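You operate a simulated robot arm through the tools that you are given. There is no shell and no other tool.

The job below is to be done with a simulated two-armed robot. You get a single attempt, and the scene is never put back.

TASK
Set the caliper to the setting block.
Fine: close the jaw on the block, press the yellow button, put the block back, leave the caliper shut.

It is judged by the outcome, as a careful person would: the job done as asked, and still so three seconds after it is handed in. It fails if anything else is knocked over, pushed out of place, dropped, spilled or broken.

THE ROBOT
Two 7-joint arms with two-finger parallel grippers on one trunk that stands fixed in place. Base frame: the origin is at the foot of the trunk, x ahead of it, y to its left, z up. Units: mm, degrees, N and s.
The left shoulder is at [71, 156, 1205], the right one opposite. Payload 3.91 kg a hand.
The TCP of each hand is the grasp point between the finger pads, 30 mm short of the fingertips. In the tool frame z runs along the fingers and y along their closing line. Largest opening 110 mm; finger width 20, thickness 10; the body of the gripper, 48 by 112 mm, starts 55 mm behind the TCP.
Orientation is told as [roll, pitch, yaw] about the base's x, y, z axes, in that order, counted from this pose: with the fingers straight down and closing along the base's y, the tool's x points along the base's -x, its y along +y and its z along -z.

THE INTERFACE
- The arms move only by the tool servo_tool. It takes "left_deltas", "right_deltas" or both (then of equal length, played together; a hand with none holds still); each is a list of rows, each a list of 7 numbers: the opening, from 0 (shut) to 1 (fully open), then the shift along the base's x, y, z in units of 20 mm (1.0 is 20 mm), then the turn, a rotation vector about the base's x, y, z in units of 6 degrees (1.0 is 6 degrees). In form: [[fingers, dx, dy, dz, ax, ay, az], ...]. A call has 1 to 20 rows; each row shifts and turns the commanded pose from where the row before left it. A call with a number of a shift or a turn outside -1 to 1 is refused whole. A row lasts 0.2 s, in which the tool goes at most 50 mm and 8.6 degrees; a call with a longer step from one row to the next is refused whole, and so is a gripper value outside its range. Where a pose cannot be reached the arm comes as near as it can. A force on the tool above 50 N (or 10 N above the force at the start of the call, whichever is more), or a blocked arm, ends the call early, and 0.2 s more pass. Each finger travels about 108 mm/s and halts on what it meets, pressing with about 32 N; the grip force reading is that of the motor and also rises with nothing between the fingers. The clock runs only during rows and for 0.2 s after the last one: add rows that do not move to give the fingers time. It gives the time, the measured TCP pose, the force on the tool (base axes), the opening and the grip force at its end, in the units of the frame above (readings bear some noise), with the torque about the TCP (base axes, N m) and any sound that the robot's microphone picked up, and new pictures: "show" is both (left out), scene, wrist or none (wrist: the cameras of the hands that moved).
- Cameras (640 x 400 px; columns grow to the right, rows downward): "scene" is now at [142.2, -15.6, 1438.4]; the picture's right is [-0.16, -0.99, -0.00], its down [-0.49, 0.08, -0.87] and it looks along [0.86, -0.14, -0.50] (base axes); focal length 284 px, centre (320, 200). "left" rides on the left gripper at [72, -17, -103] in its tool frame; the picture's right is [0.23, 0.97, 0.00], its down [-0.76, 0.18, -0.62] and it looks along [-0.61, 0.14, 0.78] (tool axes); focal length 222 px, centre (320, 200). "right" rides on the right gripper at [72, 17, -103] in its tool frame; the picture's right is [-0.23, 0.97, 0.00], its down [-0.76, -0.18, -0.62] and it looks along [-0.61, -0.14, 0.78] (tool axes); focal length 222 px, centre (320, 200). There is no depth. A picture from a camera that has moved, and an enlarged one, comes with that camera's place and axes in the base frame and with its lens.
- move_column(by): slides the trunk up (or, below 0, down) by that many mm; the arms and the scene camera ride with it, the base frame stays. It gives what a move gives, with no picture.
- turn_head(pan, tilt): turns the head with the scene camera to pan (to the left, within 86 degrees either way) and tilt (down, from -29 to 69), counted from straight ahead of the robot. It gives what a move gives, and a new picture of the scene camera.
- close_up(camera, box): a new picture of the part [left, top, right, bottom] of that camera's present view, enlarged. No time passes.
- hand_in(): hands the job in; it is judged then, once.

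Nothing tells you positions but the pictures and the camera data. Unless the task says otherwise, let go and move clear before handing in.

The tools are called as name(argument=value, ...) on one line, values as JSON. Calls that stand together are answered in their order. servo_tool: Moves the arms, as the interface text tells. Its arguments: {"type":"object","properties":{"left_deltas":{"type":"array"},"right_deltas":{"type":"array"},"show":{"type":"string","enum":["both","scene","wrist","none"]}},"required":[]} The other tools are called the same way: move_column (by) slides the trunk up or down; turn_head (pan, tilt) turns the head that bears the scene camera; close_up (camera, box) takes an enlarged picture of a part of a camera's view; hand_in () hands the job in.

At the start:

```text
time: 0.0
left_position: [639.8, 31.4, 1132.0]
left_ee_rot: [0.0, 0.0, 0.1]
left_wrist_force: [-0.2, 0.4, -0.5]
left_moment: [0.0, -0.02, 0.01]
left_opening: 110.0
left_finger_force: 0.2
right_position: [594.3, -592.2, 1147.2]
right_ee_rot: [0.0, 0.0, 0.0]
right_wrist_force: [0.6, 0.5, -0.7]
right_moment: [0.01, -0.01, 0.0]
right_opening: 110.1
right_finger_force: 0.1
trunk travel left (down, up): [-650.0, 290.0]
head pan, tilt: [-9.0, 29.9]
```

scene: 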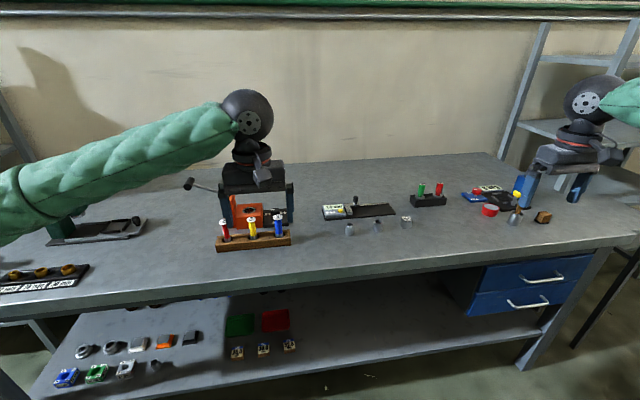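
right: 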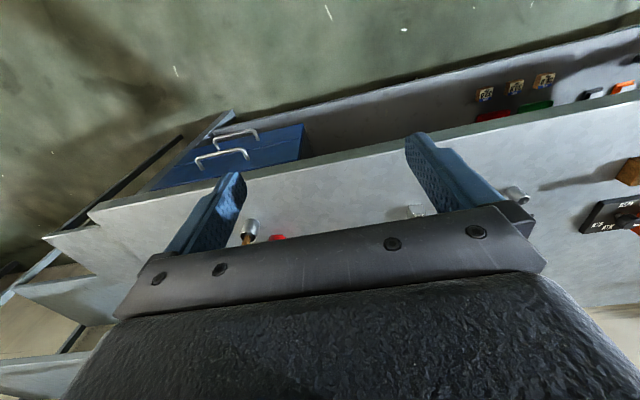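
left: 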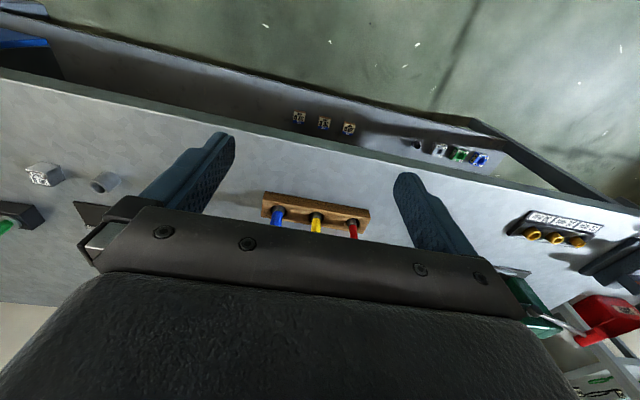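

I see a bench with many small things; the flat dark item near the middle (about pixel 355,210) may be the caliper. I will take enlarged pictures before moving anything.

close_up(camera="scene", box=[300, 170, 460, 270])

close_up(camera="scene", box=[440, 160, 600, 260])

close_up(camera="scene", box=[180, 160, 340, 260])

close_up(camera="scene", box=[0, 190, 160, 300])

close_up(camera="scene", box=[30, 300, 310, 400])

```text
4.00 times, centred on (380, 220) of scene
camera zoom: at [142.2, -15.6, 1438.4], right [-0.16, -0.99, 0.0], down [-0.49, 0.08, -0.87], along [0.86, -0.14, -0.5], focal length 1138 px, centre (80, 120)
```

zoom: 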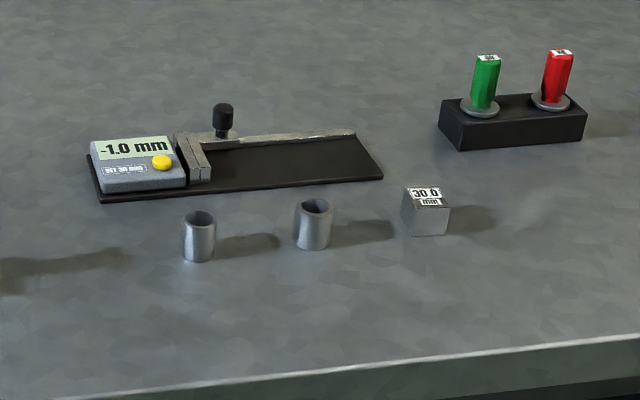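

```text
4.00 times, centred on (520, 210) of scene
camera zoom: at [142.2, -15.6, 1438.4], right [-0.16, -0.99, 0.0], down [-0.49, 0.08, -0.87], along [0.86, -0.14, -0.5], focal length 1138 px, centre (-480, 160)
```

zoom: 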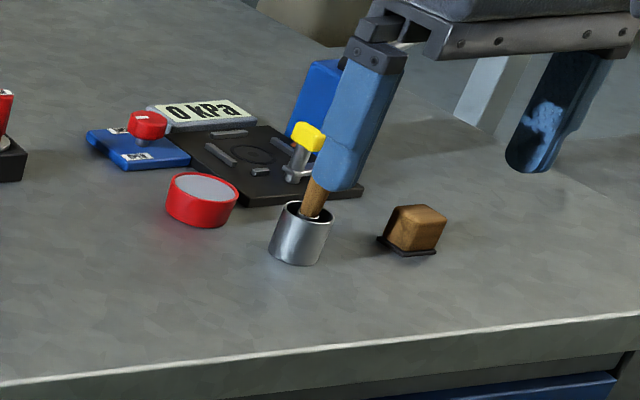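

```text
4.00 times, centred on (260, 210) of scene
camera zoom: at [142.2, -15.6, 1438.4], right [-0.16, -0.99, 0.0], down [-0.49, 0.08, -0.87], along [0.86, -0.14, -0.5], focal length 1138 px, centre (560, 160)
```

zoom: 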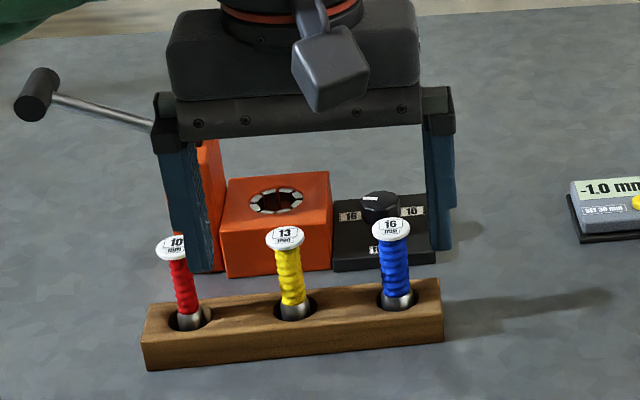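

```text
3.64 times, centred on (80, 245) of scene
camera zoom: at [142.2, -15.6, 1438.4], right [-0.16, -0.99, 0.0], down [-0.49, 0.08, -0.87], along [0.86, -0.14, -0.5], focal length 1035 px, centre (1193, 36)
```

zoom: 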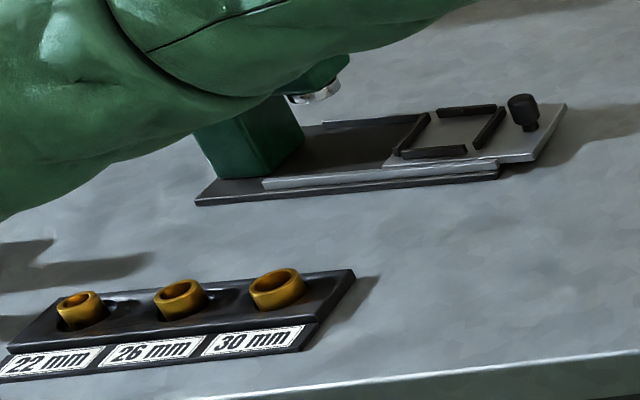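

```text
2.29 times, centred on (170, 350) of scene
camera zoom: at [142.2, -15.6, 1438.4], right [-0.16, -0.99, 0.0], down [-0.49, 0.08, -0.87], along [0.86, -0.14, -0.5], focal length 650 px, centre (663, -143)
```

zoom: 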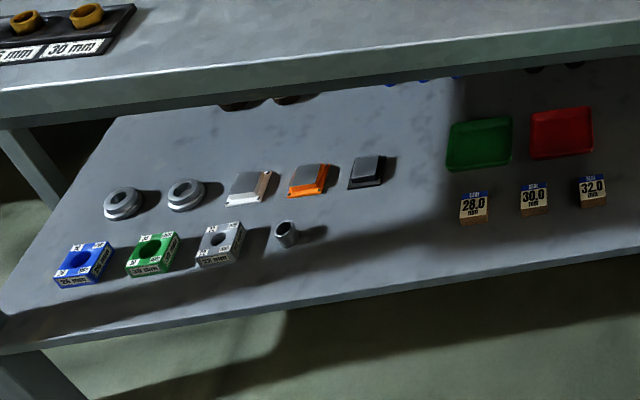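

The caliper (display -1.0 mm, "SET 30 mm", yellow button, sliding jaw with black knob) is on the bench near x≈1000, y≈-290, and the 30.0 mm block is near x≈920, y≈-455. I'll move the right hand high over that area to see it better and triangulate.

servo_tool(right_deltas=[[1, 1, 0.75, 0, 0, 0, 0], [1, 1, 0.75, 0, 0, 0, 0], [1, 1, 0.75, 0, 0, 0, 0], [1, 1, 0.75, 0, 0, 0, 0], [1, 1, 0.75, 0, 0, 0, 0], [1, 1, 0.75, 0, 0, 0, 0], [1, 1, 0.75, 0, 0, 0, 0], [1, 1, 0.75, 0, 0, 0, 0], [1, 0, 0, 0, 0, 0, 0]])

```text
time: 2.0
left_position: [639.0, 29.0, 1131.3]
left_ee_rot: [0.1, 0.0, 0.0]
left_wrist_force: [0.4, -0.5, 0.0]
left_moment: [0.02, -0.04, -0.01]
left_opening: 110.2
left_finger_force: 0.1
right_position: [752.4, -474.1, 1150.1]
right_ee_rot: [0.0, 0.0, 0.0]
right_wrist_force: [-0.9, 0.0, 0.1]
right_moment: [0.0, -0.03, -0.03]
right_opening: 110.2
right_finger_force: 0.1
trunk travel left (down, up): [-650.0, 290.0]
head pan, tilt: [-9.0, 29.9]
camera scene: at [141.6, -16.1, 1438.5], right [-0.16, -0.99, 0.0], down [-0.49, 0.08, -0.87], along [0.86, -0.13, -0.5], focal length 284 px, centre (320, 200)
camera right: at [679.8, -458.9, 1253.1], right [0.23, 0.97, 0.0], down [0.76, -0.18, 0.62], along [0.61, -0.14, -0.78], focal length 222 px, centre (320, 200)
```

scene: 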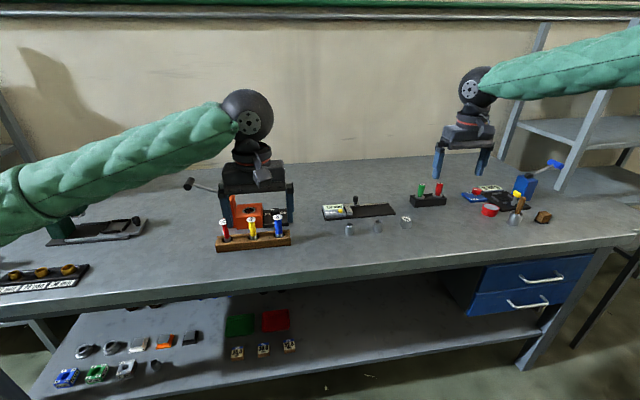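
right: 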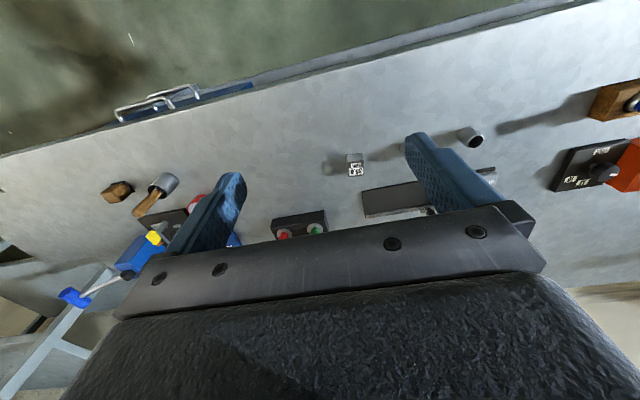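

The block and caliper are now in the right hand's view too; they sit near z≈870. I'll enlarge both to triangulate precisely.

close_up(camera="right", box=[300, 100, 500, 225])

close_up(camera="scene", box=[315, 185, 420, 250])

close_up(camera="left", box=[0, 130, 160, 230])

```text
3.20 times, centred on (400, 162) of right
camera zoom: at [679.8, -458.9, 1253.1], right [0.23, 0.97, 0.0], down [0.76, -0.18, 0.62], along [0.61, -0.14, -0.78], focal length 711 px, centre (64, 320)
```

zoom: 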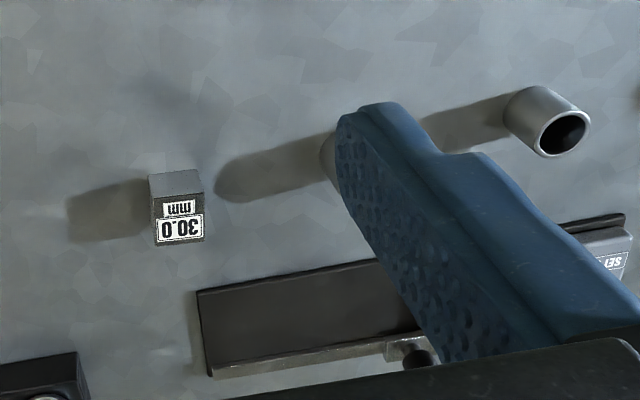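

```text
6.10 times, centred on (368, 218) of scene
camera zoom: at [141.6, -16.1, 1438.5], right [-0.16, -0.99, 0.0], down [-0.49, 0.08, -0.87], along [0.86, -0.13, -0.5], focal length 1734 px, centre (30, 93)
```

zoom: 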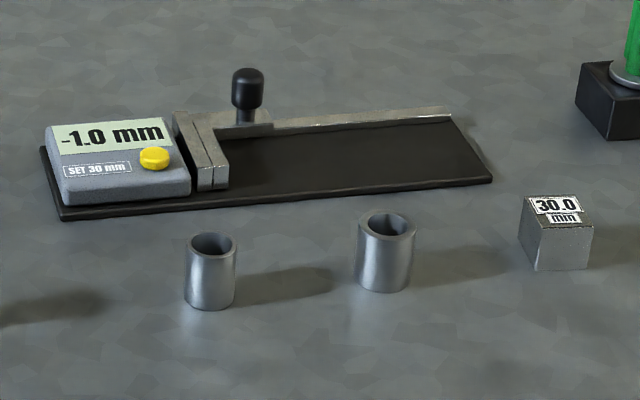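

```text
4.00 times, centred on (80, 180) of left
camera zoom: at [566.0, 12.6, 1235.7], right [-0.23, 0.97, 0.0], down [0.76, 0.18, 0.62], along [0.61, 0.14, -0.78], focal length 888 px, centre (1280, 280)
```

zoom: 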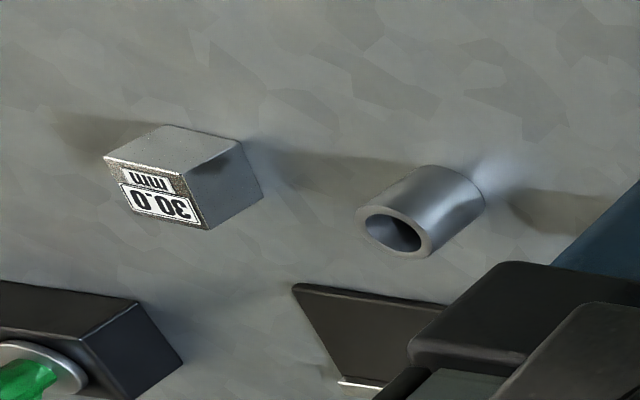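

The 30 mm block's top is about [907, -442, 888], so the bench top is ≈857. The caliper plate runs along y from -168 to -436 at x≈983–1065, with the rail at the back, the jaws near y≈-255 and the knob near [1045, -295, 900]. I'll look closer at the caliper and the block.

close_up(camera="scene", box=[318, 190, 366, 220])

close_up(camera="scene", box=[388, 208, 428, 233])

close_up(camera="right", box=[336, 145, 376, 185])

```text
13.33 times, centred on (342, 205) of scene
camera zoom: at [141.6, -16.1, 1438.5], right [-0.16, -0.99, 0.0], down [-0.49, 0.08, -0.87], along [0.86, -0.13, -0.5], focal length 3794 px, centre (27, 133)
```

zoom: 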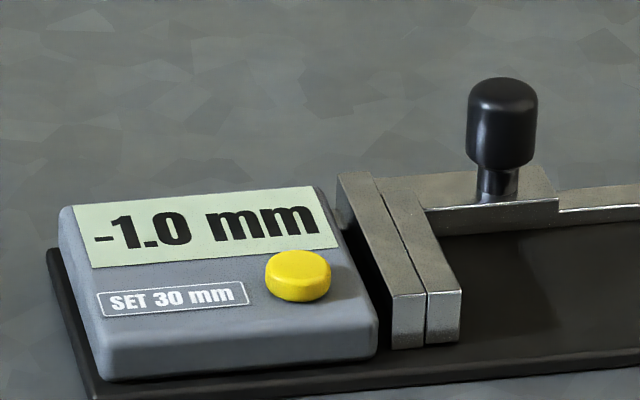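

```text
16.00 times, centred on (408, 220) of scene
camera zoom: at [141.6, -16.1, 1438.5], right [-0.16, -0.99, 0.0], down [-0.49, 0.08, -0.87], along [0.86, -0.13, -0.5], focal length 4553 px, centre (-1088, -128)
```

zoom: 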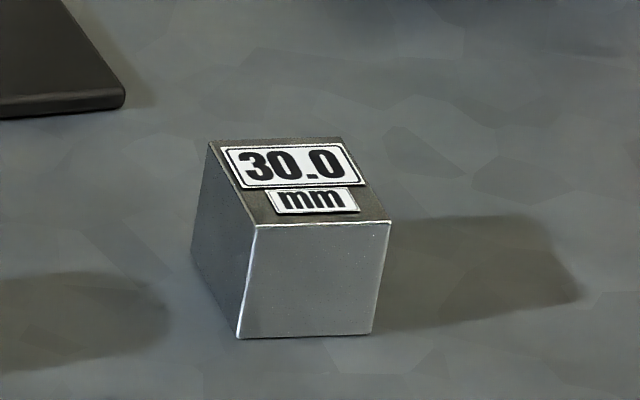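

```text
10.00 times, centred on (356, 165) of right
camera zoom: at [679.8, -458.9, 1253.1], right [0.23, 0.97, 0.0], down [0.76, -0.18, 0.62], along [0.61, -0.14, -0.78], focal length 2221 px, centre (-40, 550)
```

zoom: 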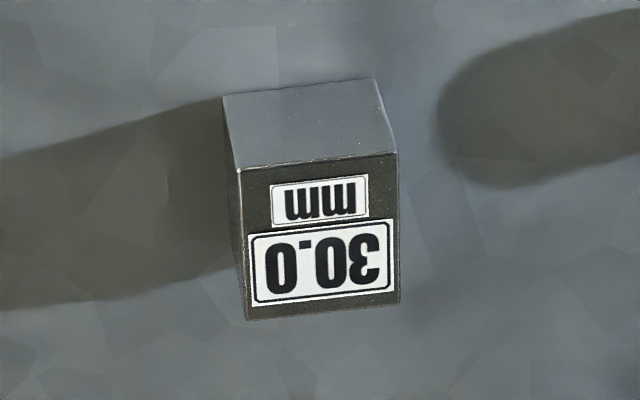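

The block is a ~30 mm cube centred at about [906, -441, 873], yawed about -5°. The jaws meet at y≈-262, reach forward to x≈996 and are ~17 mm tall; the knob is at [1050, -294, 892–915]. I'll bring the right hand in tilted 45° forward, staying high, to check reach.

servo_tool(right_deltas=[[1, 0.74, 0.87, -0.5, 0, -0.75, 0], [1, 0.74, 0.87, -0.5, 0, -0.75, 0], [1, 0.74, 0.87, -0.5, 0, -0.75, 0], [1, 0.74, 0.87, -0.5, 0, -0.75, 0], [1, 0.74, 0.87, -0.5, 0, -0.75, 0], [1, 0.74, 0.87, -0.5, 0, -0.75, 0], [1, 0.74, 0.87, -0.5, 0, -0.75, 0], [1, 0.74, 0.87, -0.5, 0, -0.75, 0], [1, 0.74, 0.87, -0.5, 0, -0.75, 0], [1, 0.74, 0.87, -0.5, 0, -0.75, 0], [1, 0, 0, 0, 0, 0, 0]])

```text
time: 4.4
left_position: [639.5, 31.3, 1132.5]
left_ee_rot: [0.0, -0.1, 0.0]
left_wrist_force: [-0.3, -0.9, 0.0]
left_moment: [0.01, 0.0, 0.02]
left_opening: 110.1
left_finger_force: 0.1
right_position: [905.6, -300.5, 1048.5]
right_ee_rot: [-0.1, -45.1, 0.0]
right_wrist_force: [0.1, -1.1, -0.6]
right_moment: [-0.02, -0.04, -0.02]
right_opening: 110.3
right_finger_force: 0.1
trunk travel left (down, up): [-650.0, 290.0]
head pan, tilt: [-9.0, 29.9]
camera scene: at [141.5, -15.3, 1438.5], right [-0.16, -0.99, 0.0], down [-0.49, 0.08, -0.87], along [0.86, -0.14, -0.5], focal length 284 px, centre (320, 200)
camera right: at [779.1, -284.2, 1070.4], right [0.16, 0.97, 0.16], down [0.1, -0.18, 0.98], along [0.98, -0.14, -0.12], focal length 222 px, centre (320, 200)
```

scene: 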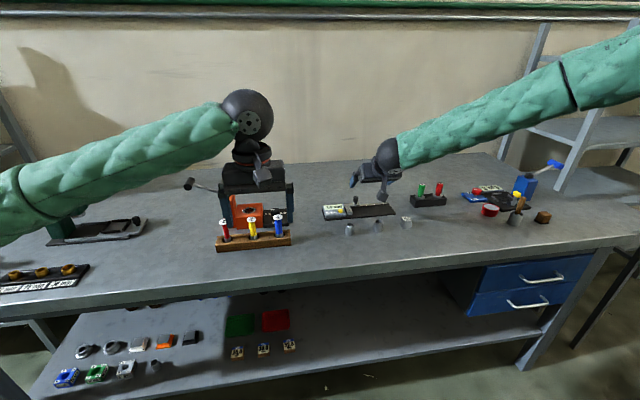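
right: 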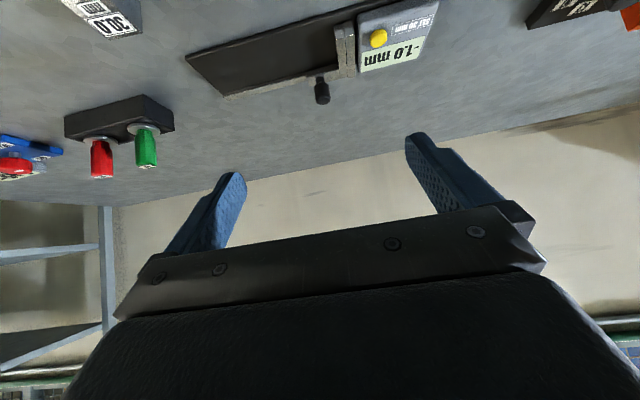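

Reach with the 45° tilt is fine so far. Next I narrow the fingers to about 45 mm and come along the finger direction to ~60 mm short of the knob.

servo_tool(right_deltas=[[0.42, 0.89, 0.06, -0.88, 0, 0, 0], [0.42, 0.89, 0.06, -0.88, 0, 0, 0], [0.42, 0.89, 0.06, -0.88, 0, 0, 0], [0.42, 0.89, 0.06, -0.88, 0, 0, 0], [0.42, 0, 0, 0, 0, 0, 0], [0.42, 0, 0, 0, 0, 0, 0]])

close_up(camera="scene", box=[315, 160, 411, 220])

close_up(camera="right", box=[180, 20, 500, 220])

```text
time: 5.8
left_position: [641.3, 30.6, 1130.1]
left_ee_rot: [0.0, 0.1, 0.2]
left_wrist_force: [-0.6, -0.2, 0.0]
left_moment: [0.0, 0.01, 0.01]
left_opening: 109.9
left_finger_force: 0.0
right_position: [973.6, -297.3, 977.0]
right_ee_rot: [0.0, -44.9, 0.0]
right_wrist_force: [0.5, 0.0, 0.3]
right_moment: [-0.01, -0.01, 0.05]
right_opening: 46.1
right_finger_force: 0.1
trunk travel left (down, up): [-650.0, 290.0]
head pan, tilt: [-9.0, 29.9]
camera scene: at [143.0, -15.3, 1438.3], right [-0.16, -0.99, 0.0], down [-0.49, 0.08, -0.87], along [0.86, -0.14, -0.5], focal length 284 px, centre (320, 200)
camera right: at [848.7, -280.1, 998.6], right [0.16, 0.97, 0.16], down [0.1, -0.18, 0.98], along [0.98, -0.14, -0.12], focal length 222 px, centre (320, 200)
```

scene: 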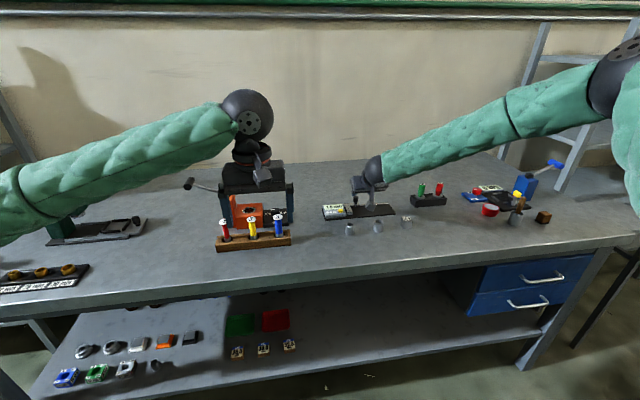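
right: 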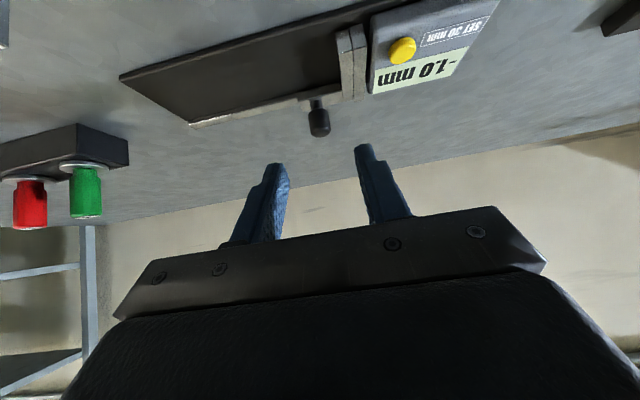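

```text
6.67 times, centred on (363, 190) of scene
camera zoom: at [143.0, -15.3, 1438.3], right [-0.16, -0.99, 0.0], down [-0.49, 0.08, -0.87], along [0.86, -0.14, -0.5], focal length 1897 px, centre (33, 267)
```

zoom: 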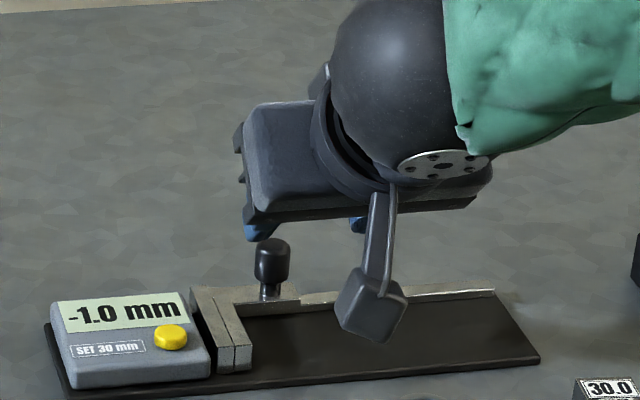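

```text
2.00 times, centred on (340, 120) of right
camera zoom: at [848.7, -280.1, 998.6], right [0.16, 0.97, 0.16], down [0.1, -0.18, 0.98], along [0.98, -0.14, -0.12], focal length 444 px, centre (280, 360)
```

zoom: 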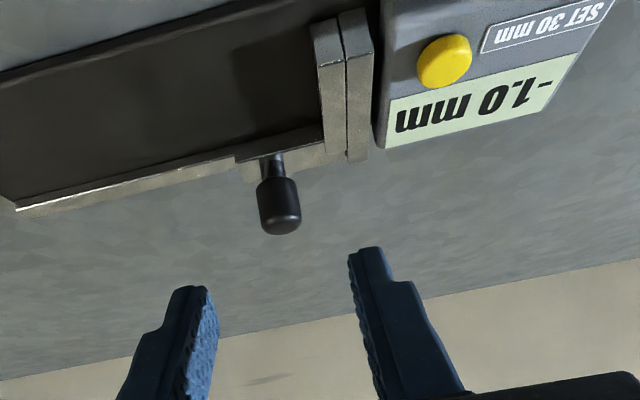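

The hand's midplane lines up with the knob, which lies about 109 mm ahead of the TCP on the finger axis. I advance 85 mm so the tips straddle the knob, and then look.

servo_tool(right_deltas=[[0.42, 0.6, 0, -0.6, 0, 0, 0], [0.42, 0.6, 0, -0.6, 0, 0, 0], [0.42, 0.6, 0, -0.6, 0, 0, 0], [0.42, 0.6, 0, -0.6, 0, 0, 0], [0.42, 0.6, 0, -0.6, 0, 0, 0], [0.42, 0, 0, 0, 0, 0, 0]], show="wrist")

close_up(camera="scene", box=[315, 170, 411, 230])

close_up(camera="right", box=[200, 50, 440, 200])

```text
time: 7.2
left_position: [641.4, 29.9, 1132.1]
left_ee_rot: [-0.1, 0.0, 0.1]
left_wrist_force: [-0.6, -0.9, -0.8]
left_moment: [-0.01, -0.01, 0.01]
left_opening: 110.3
left_finger_force: 0.0
right_position: [999.1, -314.5, 944.5]
right_ee_rot: [0.0, -44.9, 0.0]
right_wrist_force: [-0.2, -0.3, -0.3]
right_moment: [0.0, -0.02, 0.0]
right_opening: 46.0
right_finger_force: 0.0
right hand out of reach, approached as far as the arm can: row 3, 4, 5
trunk travel left (down, up): [-650.0, 290.0]
head pan, tilt: [-9.0, 29.9]
camera right: at [875.1, -299.0, 966.1], right [0.16, 0.97, 0.16], down [0.1, -0.18, 0.98], along [0.98, -0.14, -0.12], focal length 222 px, centre (320, 200)
```

right: 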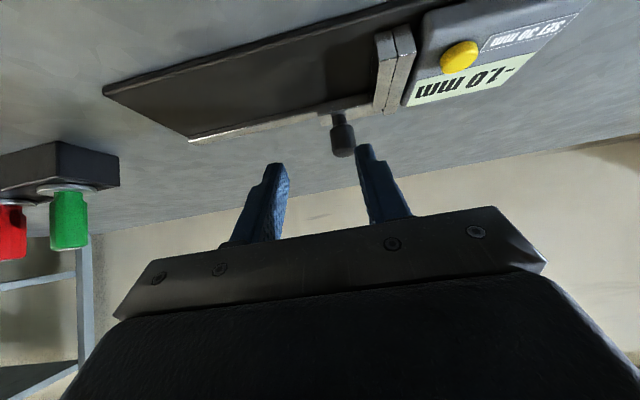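

```text
6.67 times, centred on (363, 200) of scene
camera zoom: at [142.5, -15.2, 1438.4], right [-0.16, -0.99, 0.0], down [-0.49, 0.08, -0.87], along [0.86, -0.14, -0.5], focal length 1897 px, centre (33, 200)
```

zoom: 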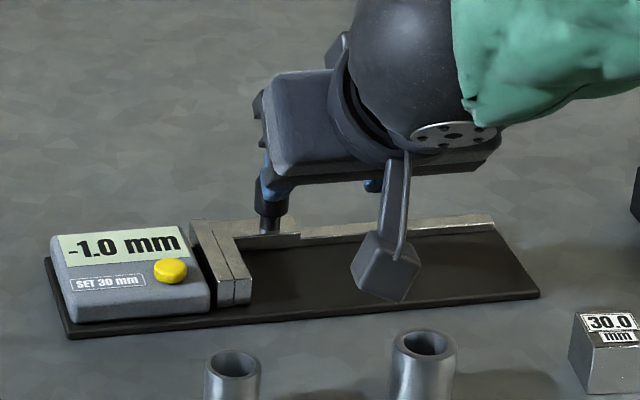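

```text
2.67 times, centred on (320, 125) of right
camera zoom: at [875.1, -299.0, 966.1], right [0.16, 0.97, 0.16], down [0.1, -0.18, 0.98], along [0.98, -0.14, -0.12], focal length 592 px, centre (320, 400)
```

zoom: 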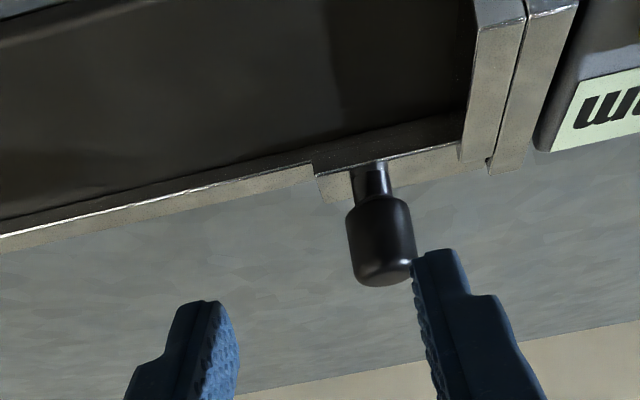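

The arm ran out of reach at [999, -314, 945], 35 mm short of the knob. I'll back off up and toward the robot, then roll the hand 180° about its own axis so the camera is on top, which allows a steeper forward tilt and longer reach without the camera hitting the tubes.

servo_tool(right_deltas=[[0.42, -0.7, 0, 0.8, 0, 0, 0], [0.42, -0.7, 0, 0.8, 0, 0, 0], [0.42, -0.7, 0, 0.8, 0, 0, 0], [0.42, -0.7, 0, 0.8, 0, 0, 0], [0.42, -1, -0.3, 1, 0, 0, 0], [0.42, -1, -0.3, 1, 0, 0, 0], [0.42, -1, -0.3, 1, 0, 0, 0], [0.42, -1, -0.3, 1, 0, 0, 0], [0.42, -1, -0.3, 1, 0, 0, 0], [0.42, -1, -0.3, 1, 0, 0, 0], [0.42, 0, 0, 0, 0, 0, 0]], show="scene")

```text
time: 9.6
left_position: [641.2, 30.6, 1130.9]
left_ee_rot: [0.0, 0.0, 0.0]
left_wrist_force: [0.8, -0.2, -0.8]
left_moment: [-0.05, 0.03, 0.0]
left_opening: 110.1
left_finger_force: 0.0
right_position: [820.4, -352.7, 1127.0]
right_ee_rot: [-0.1, -44.9, 0.0]
right_wrist_force: [0.4, 0.0, -0.5]
right_moment: [-0.02, -0.02, 0.02]
right_opening: 46.2
right_finger_force: 0.0
trunk travel left (down, up): [-650.0, 290.0]
head pan, tilt: [-9.0, 29.9]
camera scene: at [143.5, -15.1, 1438.2], right [-0.16, -0.99, 0.0], down [-0.49, 0.08, -0.87], along [0.86, -0.14, -0.5], focal length 284 px, centre (320, 200)
```

scene: 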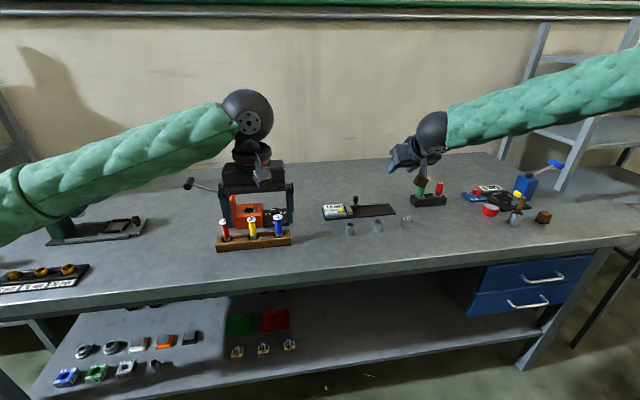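

The hand is high and clear at [820, -353, 1127]. Now I roll it about the finger axis, half of the turn first.

servo_tool(right_deltas=[[0.42, 0, 0, 0, 0.964, 0, -0.964], [0.42, 0, 0, 0, 0.964, 0, -0.964], [0.42, 0, 0, 0, 0.964, 0, -0.964], [0.42, 0, 0, 0, 0.964, 0, -0.964], [0.42, 0, 0, 0, 0.964, 0, -0.964], [0.42, 0, 0, 0, 0.964, 0, -0.964], [0.42, 0, 0, 0, 0.964, 0, -0.964], [0.42, 0, 0, 0, 0.964, 0, -0.964], [0.42, 0, 0, 0, 0.964, 0, -0.964], [0.42, 0, 0, 0, 0.964, 0, -0.964], [0.42, 0, 0, 0, 0.964, 0, -0.964], [0.42, 0, 0, 0, 0, 0, 0]], show="scene")

```text
time: 12.2
left_position: [640.8, 30.1, 1131.7]
left_ee_rot: [0.0, 0.1, 0.1]
left_wrist_force: [0.3, -0.1, -0.6]
left_moment: [0.02, 0.0, 0.0]
left_opening: 109.9
left_finger_force: 0.0
right_position: [823.1, -350.3, 1127.3]
right_ee_rot: [44.9, 0.0, -90.0]
right_wrist_force: [-0.1, -0.8, -0.5]
right_moment: [0.0, 0.01, 0.0]
right_opening: 46.2
right_finger_force: 0.0
trunk travel left (down, up): [-650.0, 290.0]
head pan, tilt: [-9.0, 29.9]
camera scene: at [142.3, -15.4, 1438.4], right [-0.16, -0.99, 0.0], down [-0.49, 0.08, -0.87], along [0.86, -0.14, -0.5], focal length 284 px, centre (320, 200)
```

scene: 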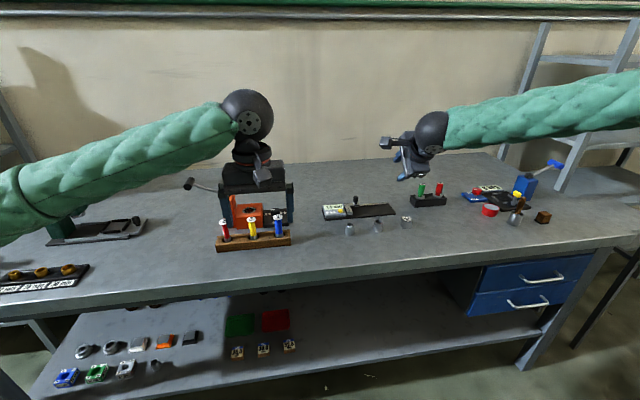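

The first 90° went cleanly. I continue with the second half.

servo_tool(right_deltas=[[0.42, 0, 0, 0, 0.964, 0, -0.964], [0.42, 0, 0, 0, 0.964, 0, -0.964], [0.42, 0, 0, 0, 0.964, 0, -0.964], [0.42, 0, 0, 0, 0.964, 0, -0.964], [0.42, 0, 0, 0, 0.964, 0, -0.964], [0.42, 0, 0, 0, 0.964, 0, -0.964], [0.42, 0, 0, 0, 0.964, 0, -0.964], [0.42, 0, 0, 0, 0.964, 0, -0.964], [0.42, 0, 0, 0, 0.964, 0, -0.964], [0.42, 0, 0, 0, 0.964, 0, -0.964], [0.42, 0, 0, 0, 0.964, 0, -0.964], [0.42, 0, 0, 0, 0, 0, 0]])

```text
time: 14.8
left_position: [639.6, 31.3, 1132.6]
left_ee_rot: [0.0, 0.0, 0.1]
left_wrist_force: [0.4, -0.1, -0.2]
left_moment: [0.0, -0.01, -0.02]
left_opening: 110.2
left_finger_force: 0.0
right_position: [874.0, -490.8, 1201.4]
right_ee_rot: [34.0, 30.2, -124.8]
right_wrist_force: [0.6, 0.1, 0.0]
right_moment: [0.01, 0.02, 0.01]
right_opening: 46.3
right_finger_force: 0.0
right hand out of reach, approached as far as the arm can: row 3, 4, 5, 6, 7, 8, 9, 10, 11
trunk travel left (down, up): [-650.0, 290.0]
head pan, tilt: [-9.0, 29.9]
camera scene: at [142.2, -15.4, 1438.4], right [-0.16, -0.99, 0.0], down [-0.49, 0.08, -0.87], along [0.86, -0.14, -0.5], focal length 284 px, centre (320, 200)
camera right: at [846.3, -455.3, 1319.6], right [0.4, -0.85, 0.36], down [-0.9, -0.43, -0.02], along [0.17, -0.31, -0.93], focal length 222 px, centre (320, 200)
```

scene: 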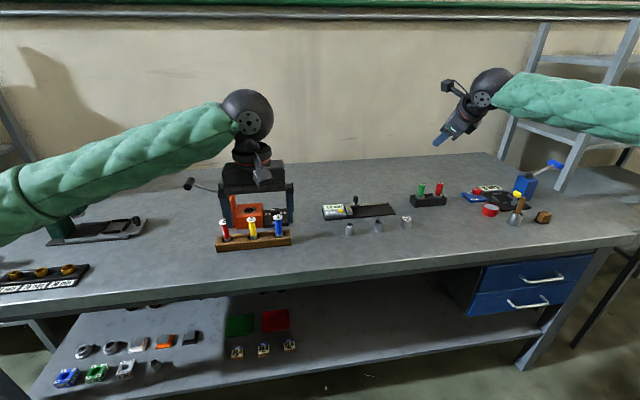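
right: 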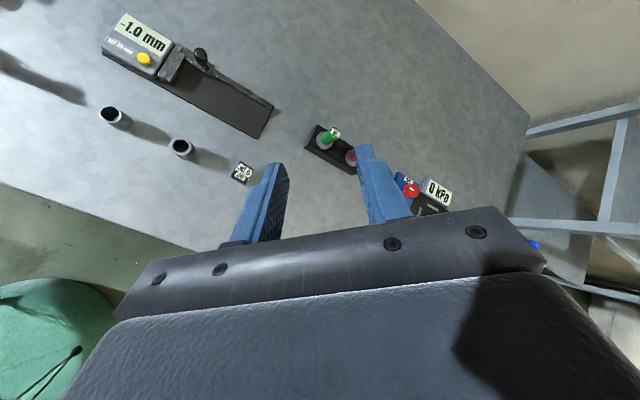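

Rolling that way hits a joint limit after about 105°. I'll undo it and test rolling the other way.

servo_tool(right_deltas=[[0.42, -0.32, 0.88, -0.46, -0.674, -0.026, 0.646], [0.42, -0.32, 0.88, -0.46, -0.674, -0.026, 0.646], [0.42, -0.32, 0.88, -0.46, -0.674, -0.026, 0.646], [0.42, -0.32, 0.88, -0.46, -0.674, -0.026, 0.646], [0.42, -0.32, 0.88, -0.46, -0.674, -0.026, 0.646], [0.42, -0.32, 0.88, -0.46, -0.674, -0.026, 0.646], [0.42, -0.32, 0.88, -0.46, -0.674, -0.026, 0.646], [0.42, -0.32, 0.88, -0.46, -0.674, -0.026, 0.646], [0.42, 0, 0, 0, -0.964, 0, 0.964], [0.42, 0, 0, 0, -0.964, 0, 0.964], [0.42, 0, 0, 0, -0.964, 0, 0.964], [0.42, 0, 0, 0, -0.964, 0, 0.964], [0.42, 0, 0, 0, -0.964, 0, 0.964], [0.42, 0, 0, 0, -0.964, 0, 0.964], [0.42, 0, 0, 0, -0.964, 0, 0.964], [0.42, 0, 0, 0, -0.964, 0, 0.964], [0.42, 0, 0, 0, -0.964, 0, 0.964], [0.42, 0, 0, 0, -0.964, 0, 0.964], [0.42, 0, 0, 0, -0.964, 0, 0.964], [0.42, 0, 0, 0, 0, 0, 0]], show="scene")

```text
time: 19.0
left_position: [639.9, 30.9, 1132.6]
left_ee_rot: [0.0, 0.0, 0.2]
left_wrist_force: [0.7, -0.2, -0.1]
left_moment: [0.02, 0.0, -0.03]
left_opening: 110.0
left_finger_force: 0.0
right_position: [823.5, -348.7, 1128.0]
right_ee_rot: [-0.3, -45.0, 0.1]
right_wrist_force: [-0.4, 0.6, -0.1]
right_moment: [-0.04, 0.03, 0.03]
right_opening: 46.1
right_finger_force: 0.0
trunk travel left (down, up): [-650.0, 290.0]
head pan, tilt: [-9.0, 29.9]
camera scene: at [142.3, -15.6, 1438.4], right [-0.16, -0.99, 0.0], down [-0.49, 0.08, -0.87], along [0.86, -0.14, -0.5], focal length 284 px, centre (320, 200)
```

scene: 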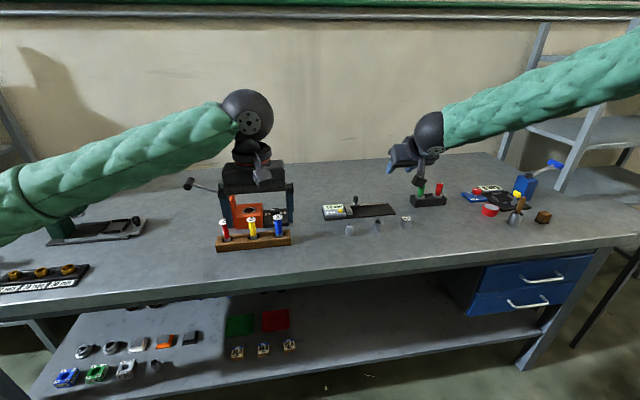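

Back at the 45° pose. Now I roll the other way, 90° first.

servo_tool(right_deltas=[[0.42, 0, 0, 0, -0.964, 0, 0.964], [0.42, 0, 0, 0, -0.964, 0, 0.964], [0.42, 0, 0, 0, -0.964, 0, 0.964], [0.42, 0, 0, 0, -0.964, 0, 0.964], [0.42, 0, 0, 0, -0.964, 0, 0.964], [0.42, 0, 0, 0, -0.964, 0, 0.964], [0.42, 0, 0, 0, -0.964, 0, 0.964], [0.42, 0, 0, 0, -0.964, 0, 0.964], [0.42, 0, 0, 0, -0.964, 0, 0.964], [0.42, 0, 0, 0, -0.964, 0, 0.964], [0.42, 0, 0, 0, -0.964, 0, 0.964], [0.42, 0, 0, 0, 0, 0, 0]], show="scene")

```text
time: 21.6
left_position: [641.3, 31.9, 1131.2]
left_ee_rot: [0.0, 0.1, 0.1]
left_wrist_force: [0.5, 0.5, -0.8]
left_moment: [0.01, -0.05, 0.03]
left_opening: 109.9
left_finger_force: 0.1
right_position: [821.9, -348.6, 1126.0]
right_ee_rot: [-45.1, -0.1, 89.9]
right_wrist_force: [0.0, -0.4, -0.4]
right_moment: [-0.02, 0.0, 0.0]
right_opening: 46.2
right_finger_force: 0.0
trunk travel left (down, up): [-650.0, 290.0]
head pan, tilt: [-9.0, 29.9]
camera scene: at [142.3, -15.1, 1438.4], right [-0.16, -0.99, 0.0], down [-0.49, 0.08, -0.87], along [0.86, -0.14, -0.5], focal length 284 px, centre (320, 200)
```

scene: 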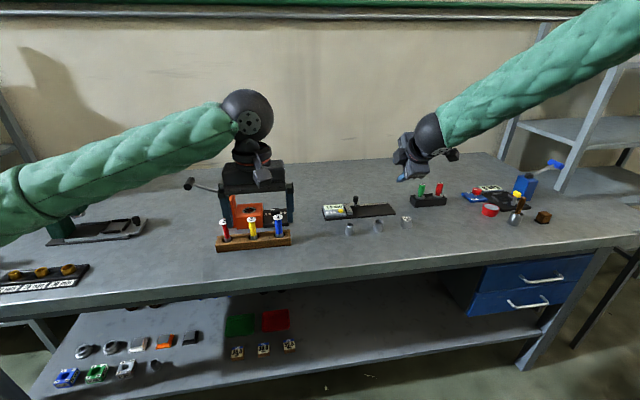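

That also works so far. I go on in smaller parts to see where the limit is.

servo_tool(right_deltas=[[0.42, 0, 0, 0, -0.964, 0, 0.964], [0.42, 0, 0, 0, -0.964, 0, 0.964], [0.42, 0, 0, 0, -0.964, 0, 0.964], [0.42, 0, 0, 0, -0.964, 0, 0.964], [0.42, 0, 0, 0, 0, 0, 0]], show="scene")

```text
time: 22.8
left_position: [639.6, 30.1, 1131.9]
left_ee_rot: [0.0, 0.0, 0.1]
left_wrist_force: [0.8, -0.5, -0.9]
left_moment: [-0.02, 0.0, 0.0]
left_opening: 110.0
left_finger_force: 0.1
right_position: [821.2, -348.0, 1127.0]
right_ee_rot: [-40.2, 22.5, 114.4]
right_wrist_force: [0.8, -0.4, -0.3]
right_moment: [-0.01, -0.01, -0.01]
right_opening: 46.1
right_finger_force: 0.0
trunk travel left (down, up): [-650.0, 290.0]
head pan, tilt: [-9.0, 29.9]
camera scene: at [142.3, -15.5, 1438.4], right [-0.16, -0.99, 0.0], down [-0.49, 0.08, -0.87], along [0.86, -0.14, -0.5], focal length 284 px, centre (320, 200)
```

scene: 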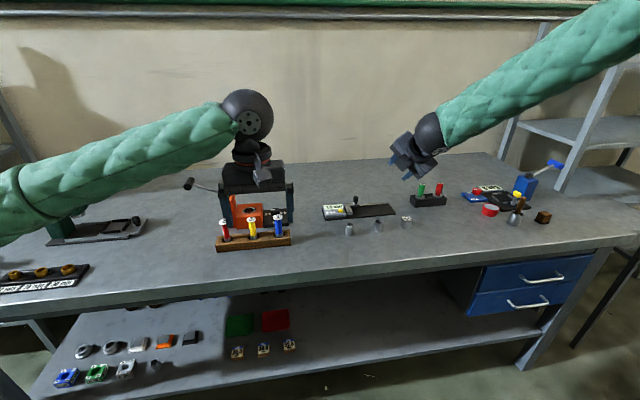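

No limit yet at about 123°. Continuing to 180°.

servo_tool(right_deltas=[[0.42, 0, 0, 0, -0.964, 0, 0.964], [0.42, 0, 0, 0, -0.964, 0, 0.964], [0.42, 0, 0, 0, -0.964, 0, 0.964], [0.42, 0, 0, 0, -0.964, 0, 0.964], [0.42, 0, 0, 0, -0.964, 0, 0.964], [0.42, 0, 0, 0, -0.964, 0, 0.964], [0.42, 0, 0, 0, -0.964, 0, 0.964], [0.42, 0, 0, 0, 0, 0, 0]])

```text
time: 24.6
left_position: [640.1, 32.3, 1131.3]
left_ee_rot: [0.0, 0.1, 0.2]
left_wrist_force: [0.0, -0.6, -0.9]
left_moment: [0.02, 0.01, -0.03]
left_opening: 110.1
left_finger_force: 0.0
right_position: [821.4, -349.6, 1127.3]
right_ee_rot: [-0.2, 45.1, 179.8]
right_wrist_force: [0.0, 0.5, -0.5]
right_moment: [-0.01, 0.0, -0.02]
right_opening: 45.9
right_finger_force: 0.0
trunk travel left (down, up): [-650.0, 290.0]
head pan, tilt: [-9.0, 29.9]
camera scene: at [142.3, -15.4, 1438.4], right [-0.16, -0.99, 0.0], down [-0.49, 0.08, -0.87], along [0.86, -0.14, -0.5], focal length 284 px, centre (320, 200)
camera right: at [799.9, -368.2, 1251.7], right [-0.16, -0.97, -0.16], down [-0.98, 0.18, -0.1], along [0.12, 0.14, -0.98], focal length 222 px, centre (320, 200)
```

scene: 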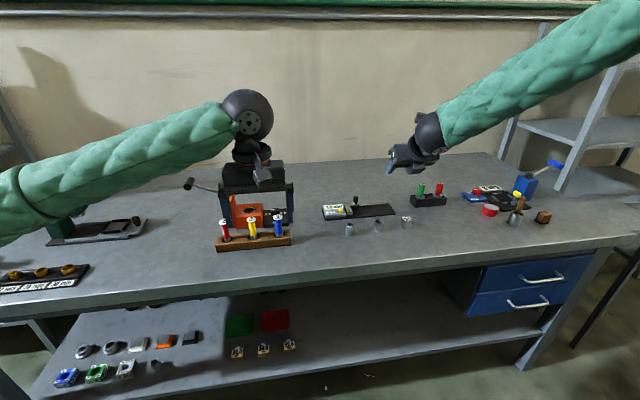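
right: 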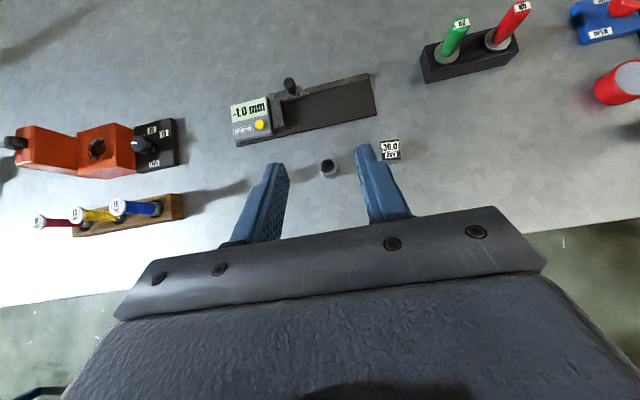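

The flip worked: the camera is now on top with an excellent view down on the caliper. I lower the trunk 120 mm, which puts the shoulder nearer wrist height for more reach; both hands are over clear space.

move_column(by=-120)

close_up(camera="scene", box=[0, 0, 640, 400])

```text
time: 26.1
left_position: [639.9, 31.2, 1012.0]
left_ee_rot: [0.0, 0.0, 0.1]
left_wrist_force: [-0.2, -0.9, 0.1]
left_moment: [-0.01, 0.02, -0.01]
left_opening: 110.0
left_finger_force: 0.1
right_position: [821.4, -349.2, 1008.0]
right_ee_rot: [-0.4, 45.0, 179.8]
right_wrist_force: [0.6, 0.4, -0.2]
right_moment: [0.01, -0.02, 0.05]
right_opening: 46.4
right_finger_force: 0.0
trunk travel left (down, up): [-530.0, 410.0]
head pan, tilt: [-9.0, 29.9]
```

```text
1.00 times, centred on (320, 200) of scene (not enlarged: the box is as wide or as high as the picture)
camera zoom: at [141.9, -15.4, 1318.6], right [-0.16, -0.99, 0.0], down [-0.49, 0.08, -0.87], along [0.86, -0.14, -0.5], focal length 284 px, centre (320, 200)
```

zoom: 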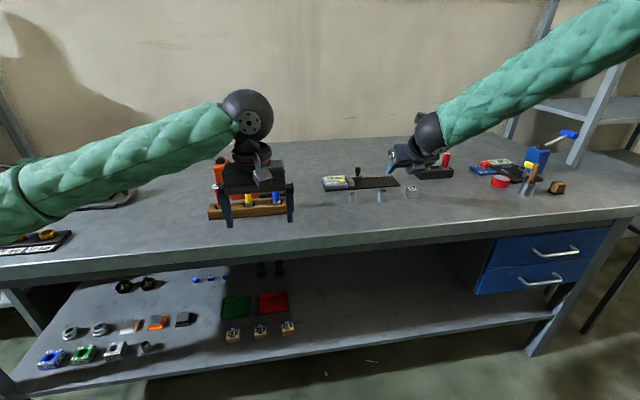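

Now I tilt to about 57° and move to ~100 mm short of the knob along the finger axis.

servo_tool(right_deltas=[[0.42, 0.886, 0.379, -0.271, 0, -0.286, 0], [0.42, 0.886, 0.379, -0.271, 0, -0.286, 0], [0.42, 0.886, 0.379, -0.271, 0, -0.286, 0], [0.42, 0.886, 0.379, -0.271, 0, -0.286, 0], [0.42, 0.886, 0.379, -0.271, 0, -0.286, 0], [0.42, 0.886, 0.379, -0.271, 0, -0.286, 0], [0.42, 0.886, 0.379, -0.271, 0, -0.286, 0], [0.42, 0, 0, 0, 0, 0, 0]])

close_up(camera="right", box=[180, 20, 500, 220])

```text
time: 27.9
left_position: [640.4, 30.6, 1012.0]
left_ee_rot: [0.0, -0.1, 0.1]
left_wrist_force: [0.2, -0.2, 0.1]
left_moment: [-0.01, -0.06, 0.0]
left_opening: 110.0
left_finger_force: 0.0
right_position: [945.6, -298.2, 970.7]
right_ee_rot: [-0.3, 57.0, 179.5]
right_wrist_force: [0.6, 0.4, -0.1]
right_moment: [-0.01, 0.03, -0.02]
right_opening: 46.5
right_finger_force: 0.0
trunk travel left (down, up): [-530.0, 410.0]
head pan, tilt: [-9.0, 29.9]
camera scene: at [141.7, -15.3, 1318.5], right [-0.16, -0.99, 0.0], down [-0.49, 0.08, -0.87], along [0.86, -0.14, -0.5], focal length 284 px, centre (320, 200)
camera right: at [898.5, -316.6, 1087.2], right [-0.12, -0.97, -0.19], down [-0.94, 0.18, -0.3], along [0.33, 0.15, -0.93], focal length 222 px, centre (320, 200)
```

scene: 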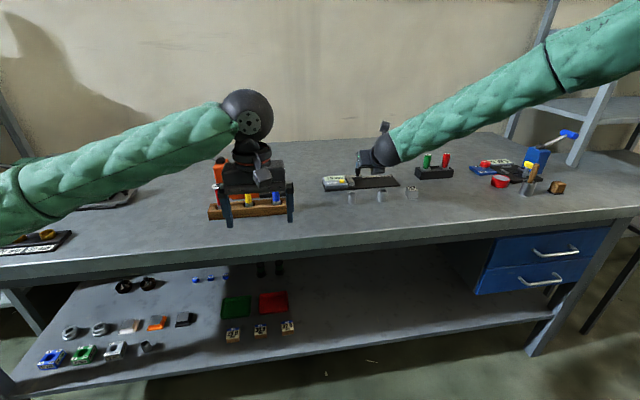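
right: 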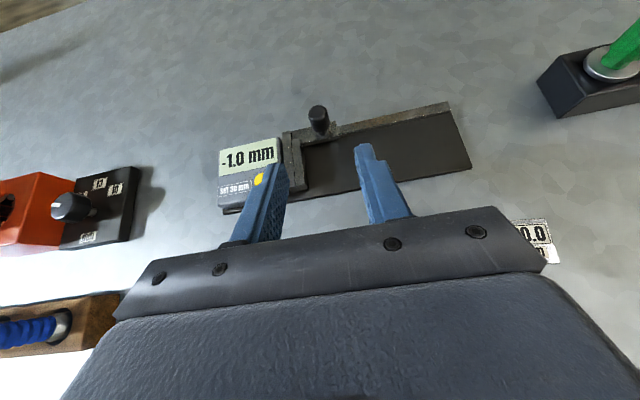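

```text
2.00 times, centred on (340, 120) of right
camera zoom: at [898.5, -316.6, 1087.2], right [-0.12, -0.97, -0.19], down [-0.94, 0.18, -0.3], along [0.33, 0.15, -0.93], focal length 444 px, centre (280, 360)
```

zoom: 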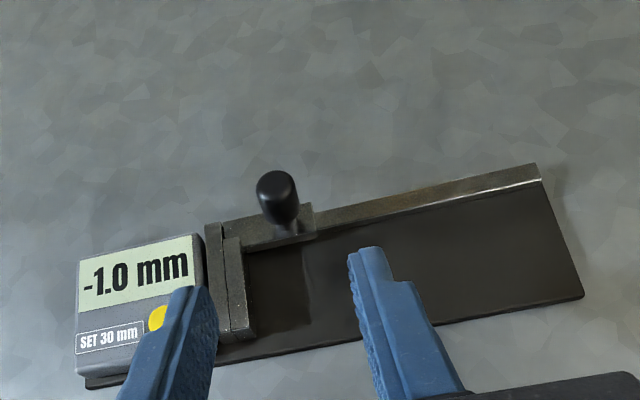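

The knob sits on the hand's midplane. I advance 100 mm along the fingers to straddle it.

servo_tool(right_deltas=[[0.42, 0.834, 0, -0.545, 0, 0, 0], [0.42, 0.834, 0, -0.545, 0, 0, 0], [0.42, 0.834, 0, -0.545, 0, 0, 0], [0.42, 0.834, 0, -0.545, 0, 0, 0], [0.42, 0.834, 0, -0.545, 0, 0, 0], [0.42, 0, 0, 0, 0, 0, 0]], show="wrist")

close_up(camera="right", box=[180, 20, 500, 220])

close_up(camera="scene", box=[315, 140, 427, 210])

```text
time: 29.3
left_position: [639.9, 31.7, 1011.5]
left_ee_rot: [0.0, 0.1, 0.1]
left_wrist_force: [0.2, 0.2, 1.4]
left_moment: [0.01, -0.05, -0.02]
left_opening: 110.0
left_finger_force: 0.1
right_position: [1028.6, -295.5, 915.0]
right_ee_rot: [-0.4, 57.0, 179.7]
right_wrist_force: [-0.8, 0.7, 0.0]
right_moment: [-0.03, 0.01, 0.0]
right_opening: 46.3
right_finger_force: 0.1
trunk travel left (down, up): [-530.0, 410.0]
head pan, tilt: [-9.0, 29.9]
camera right: at [980.7, -313.8, 1031.6], right [-0.12, -0.97, -0.19], down [-0.94, 0.18, -0.3], along [0.33, 0.14, -0.93], focal length 222 px, centre (320, 200)
```

right: 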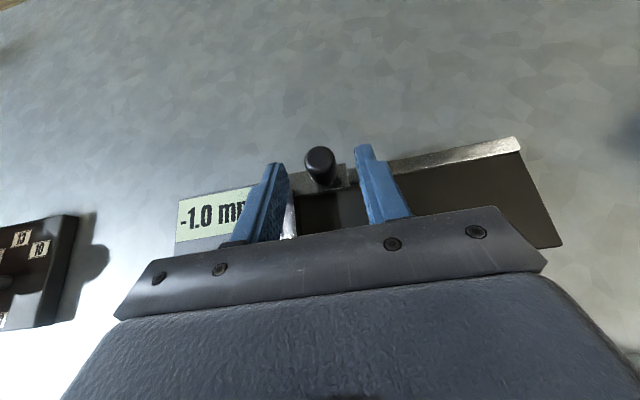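

```text
2.00 times, centred on (340, 120) of right
camera zoom: at [980.7, -313.8, 1031.6], right [-0.12, -0.97, -0.19], down [-0.94, 0.18, -0.3], along [0.33, 0.14, -0.93], focal length 444 px, centre (280, 360)
```

zoom: 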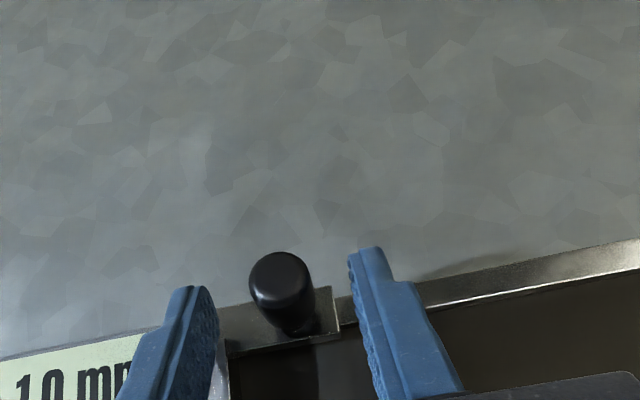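

```text
5.71 times, centred on (371, 175) of scene
camera zoom: at [141.7, -15.2, 1318.5], right [-0.16, -0.99, 0.0], down [-0.49, 0.08, -0.87], along [0.86, -0.14, -0.5], focal length 1626 px, centre (29, 343)
```

zoom: 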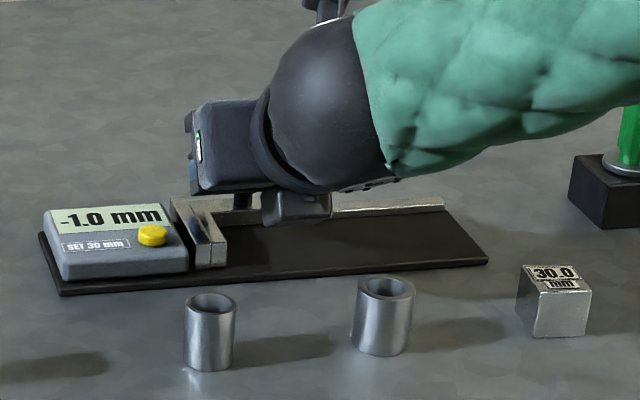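

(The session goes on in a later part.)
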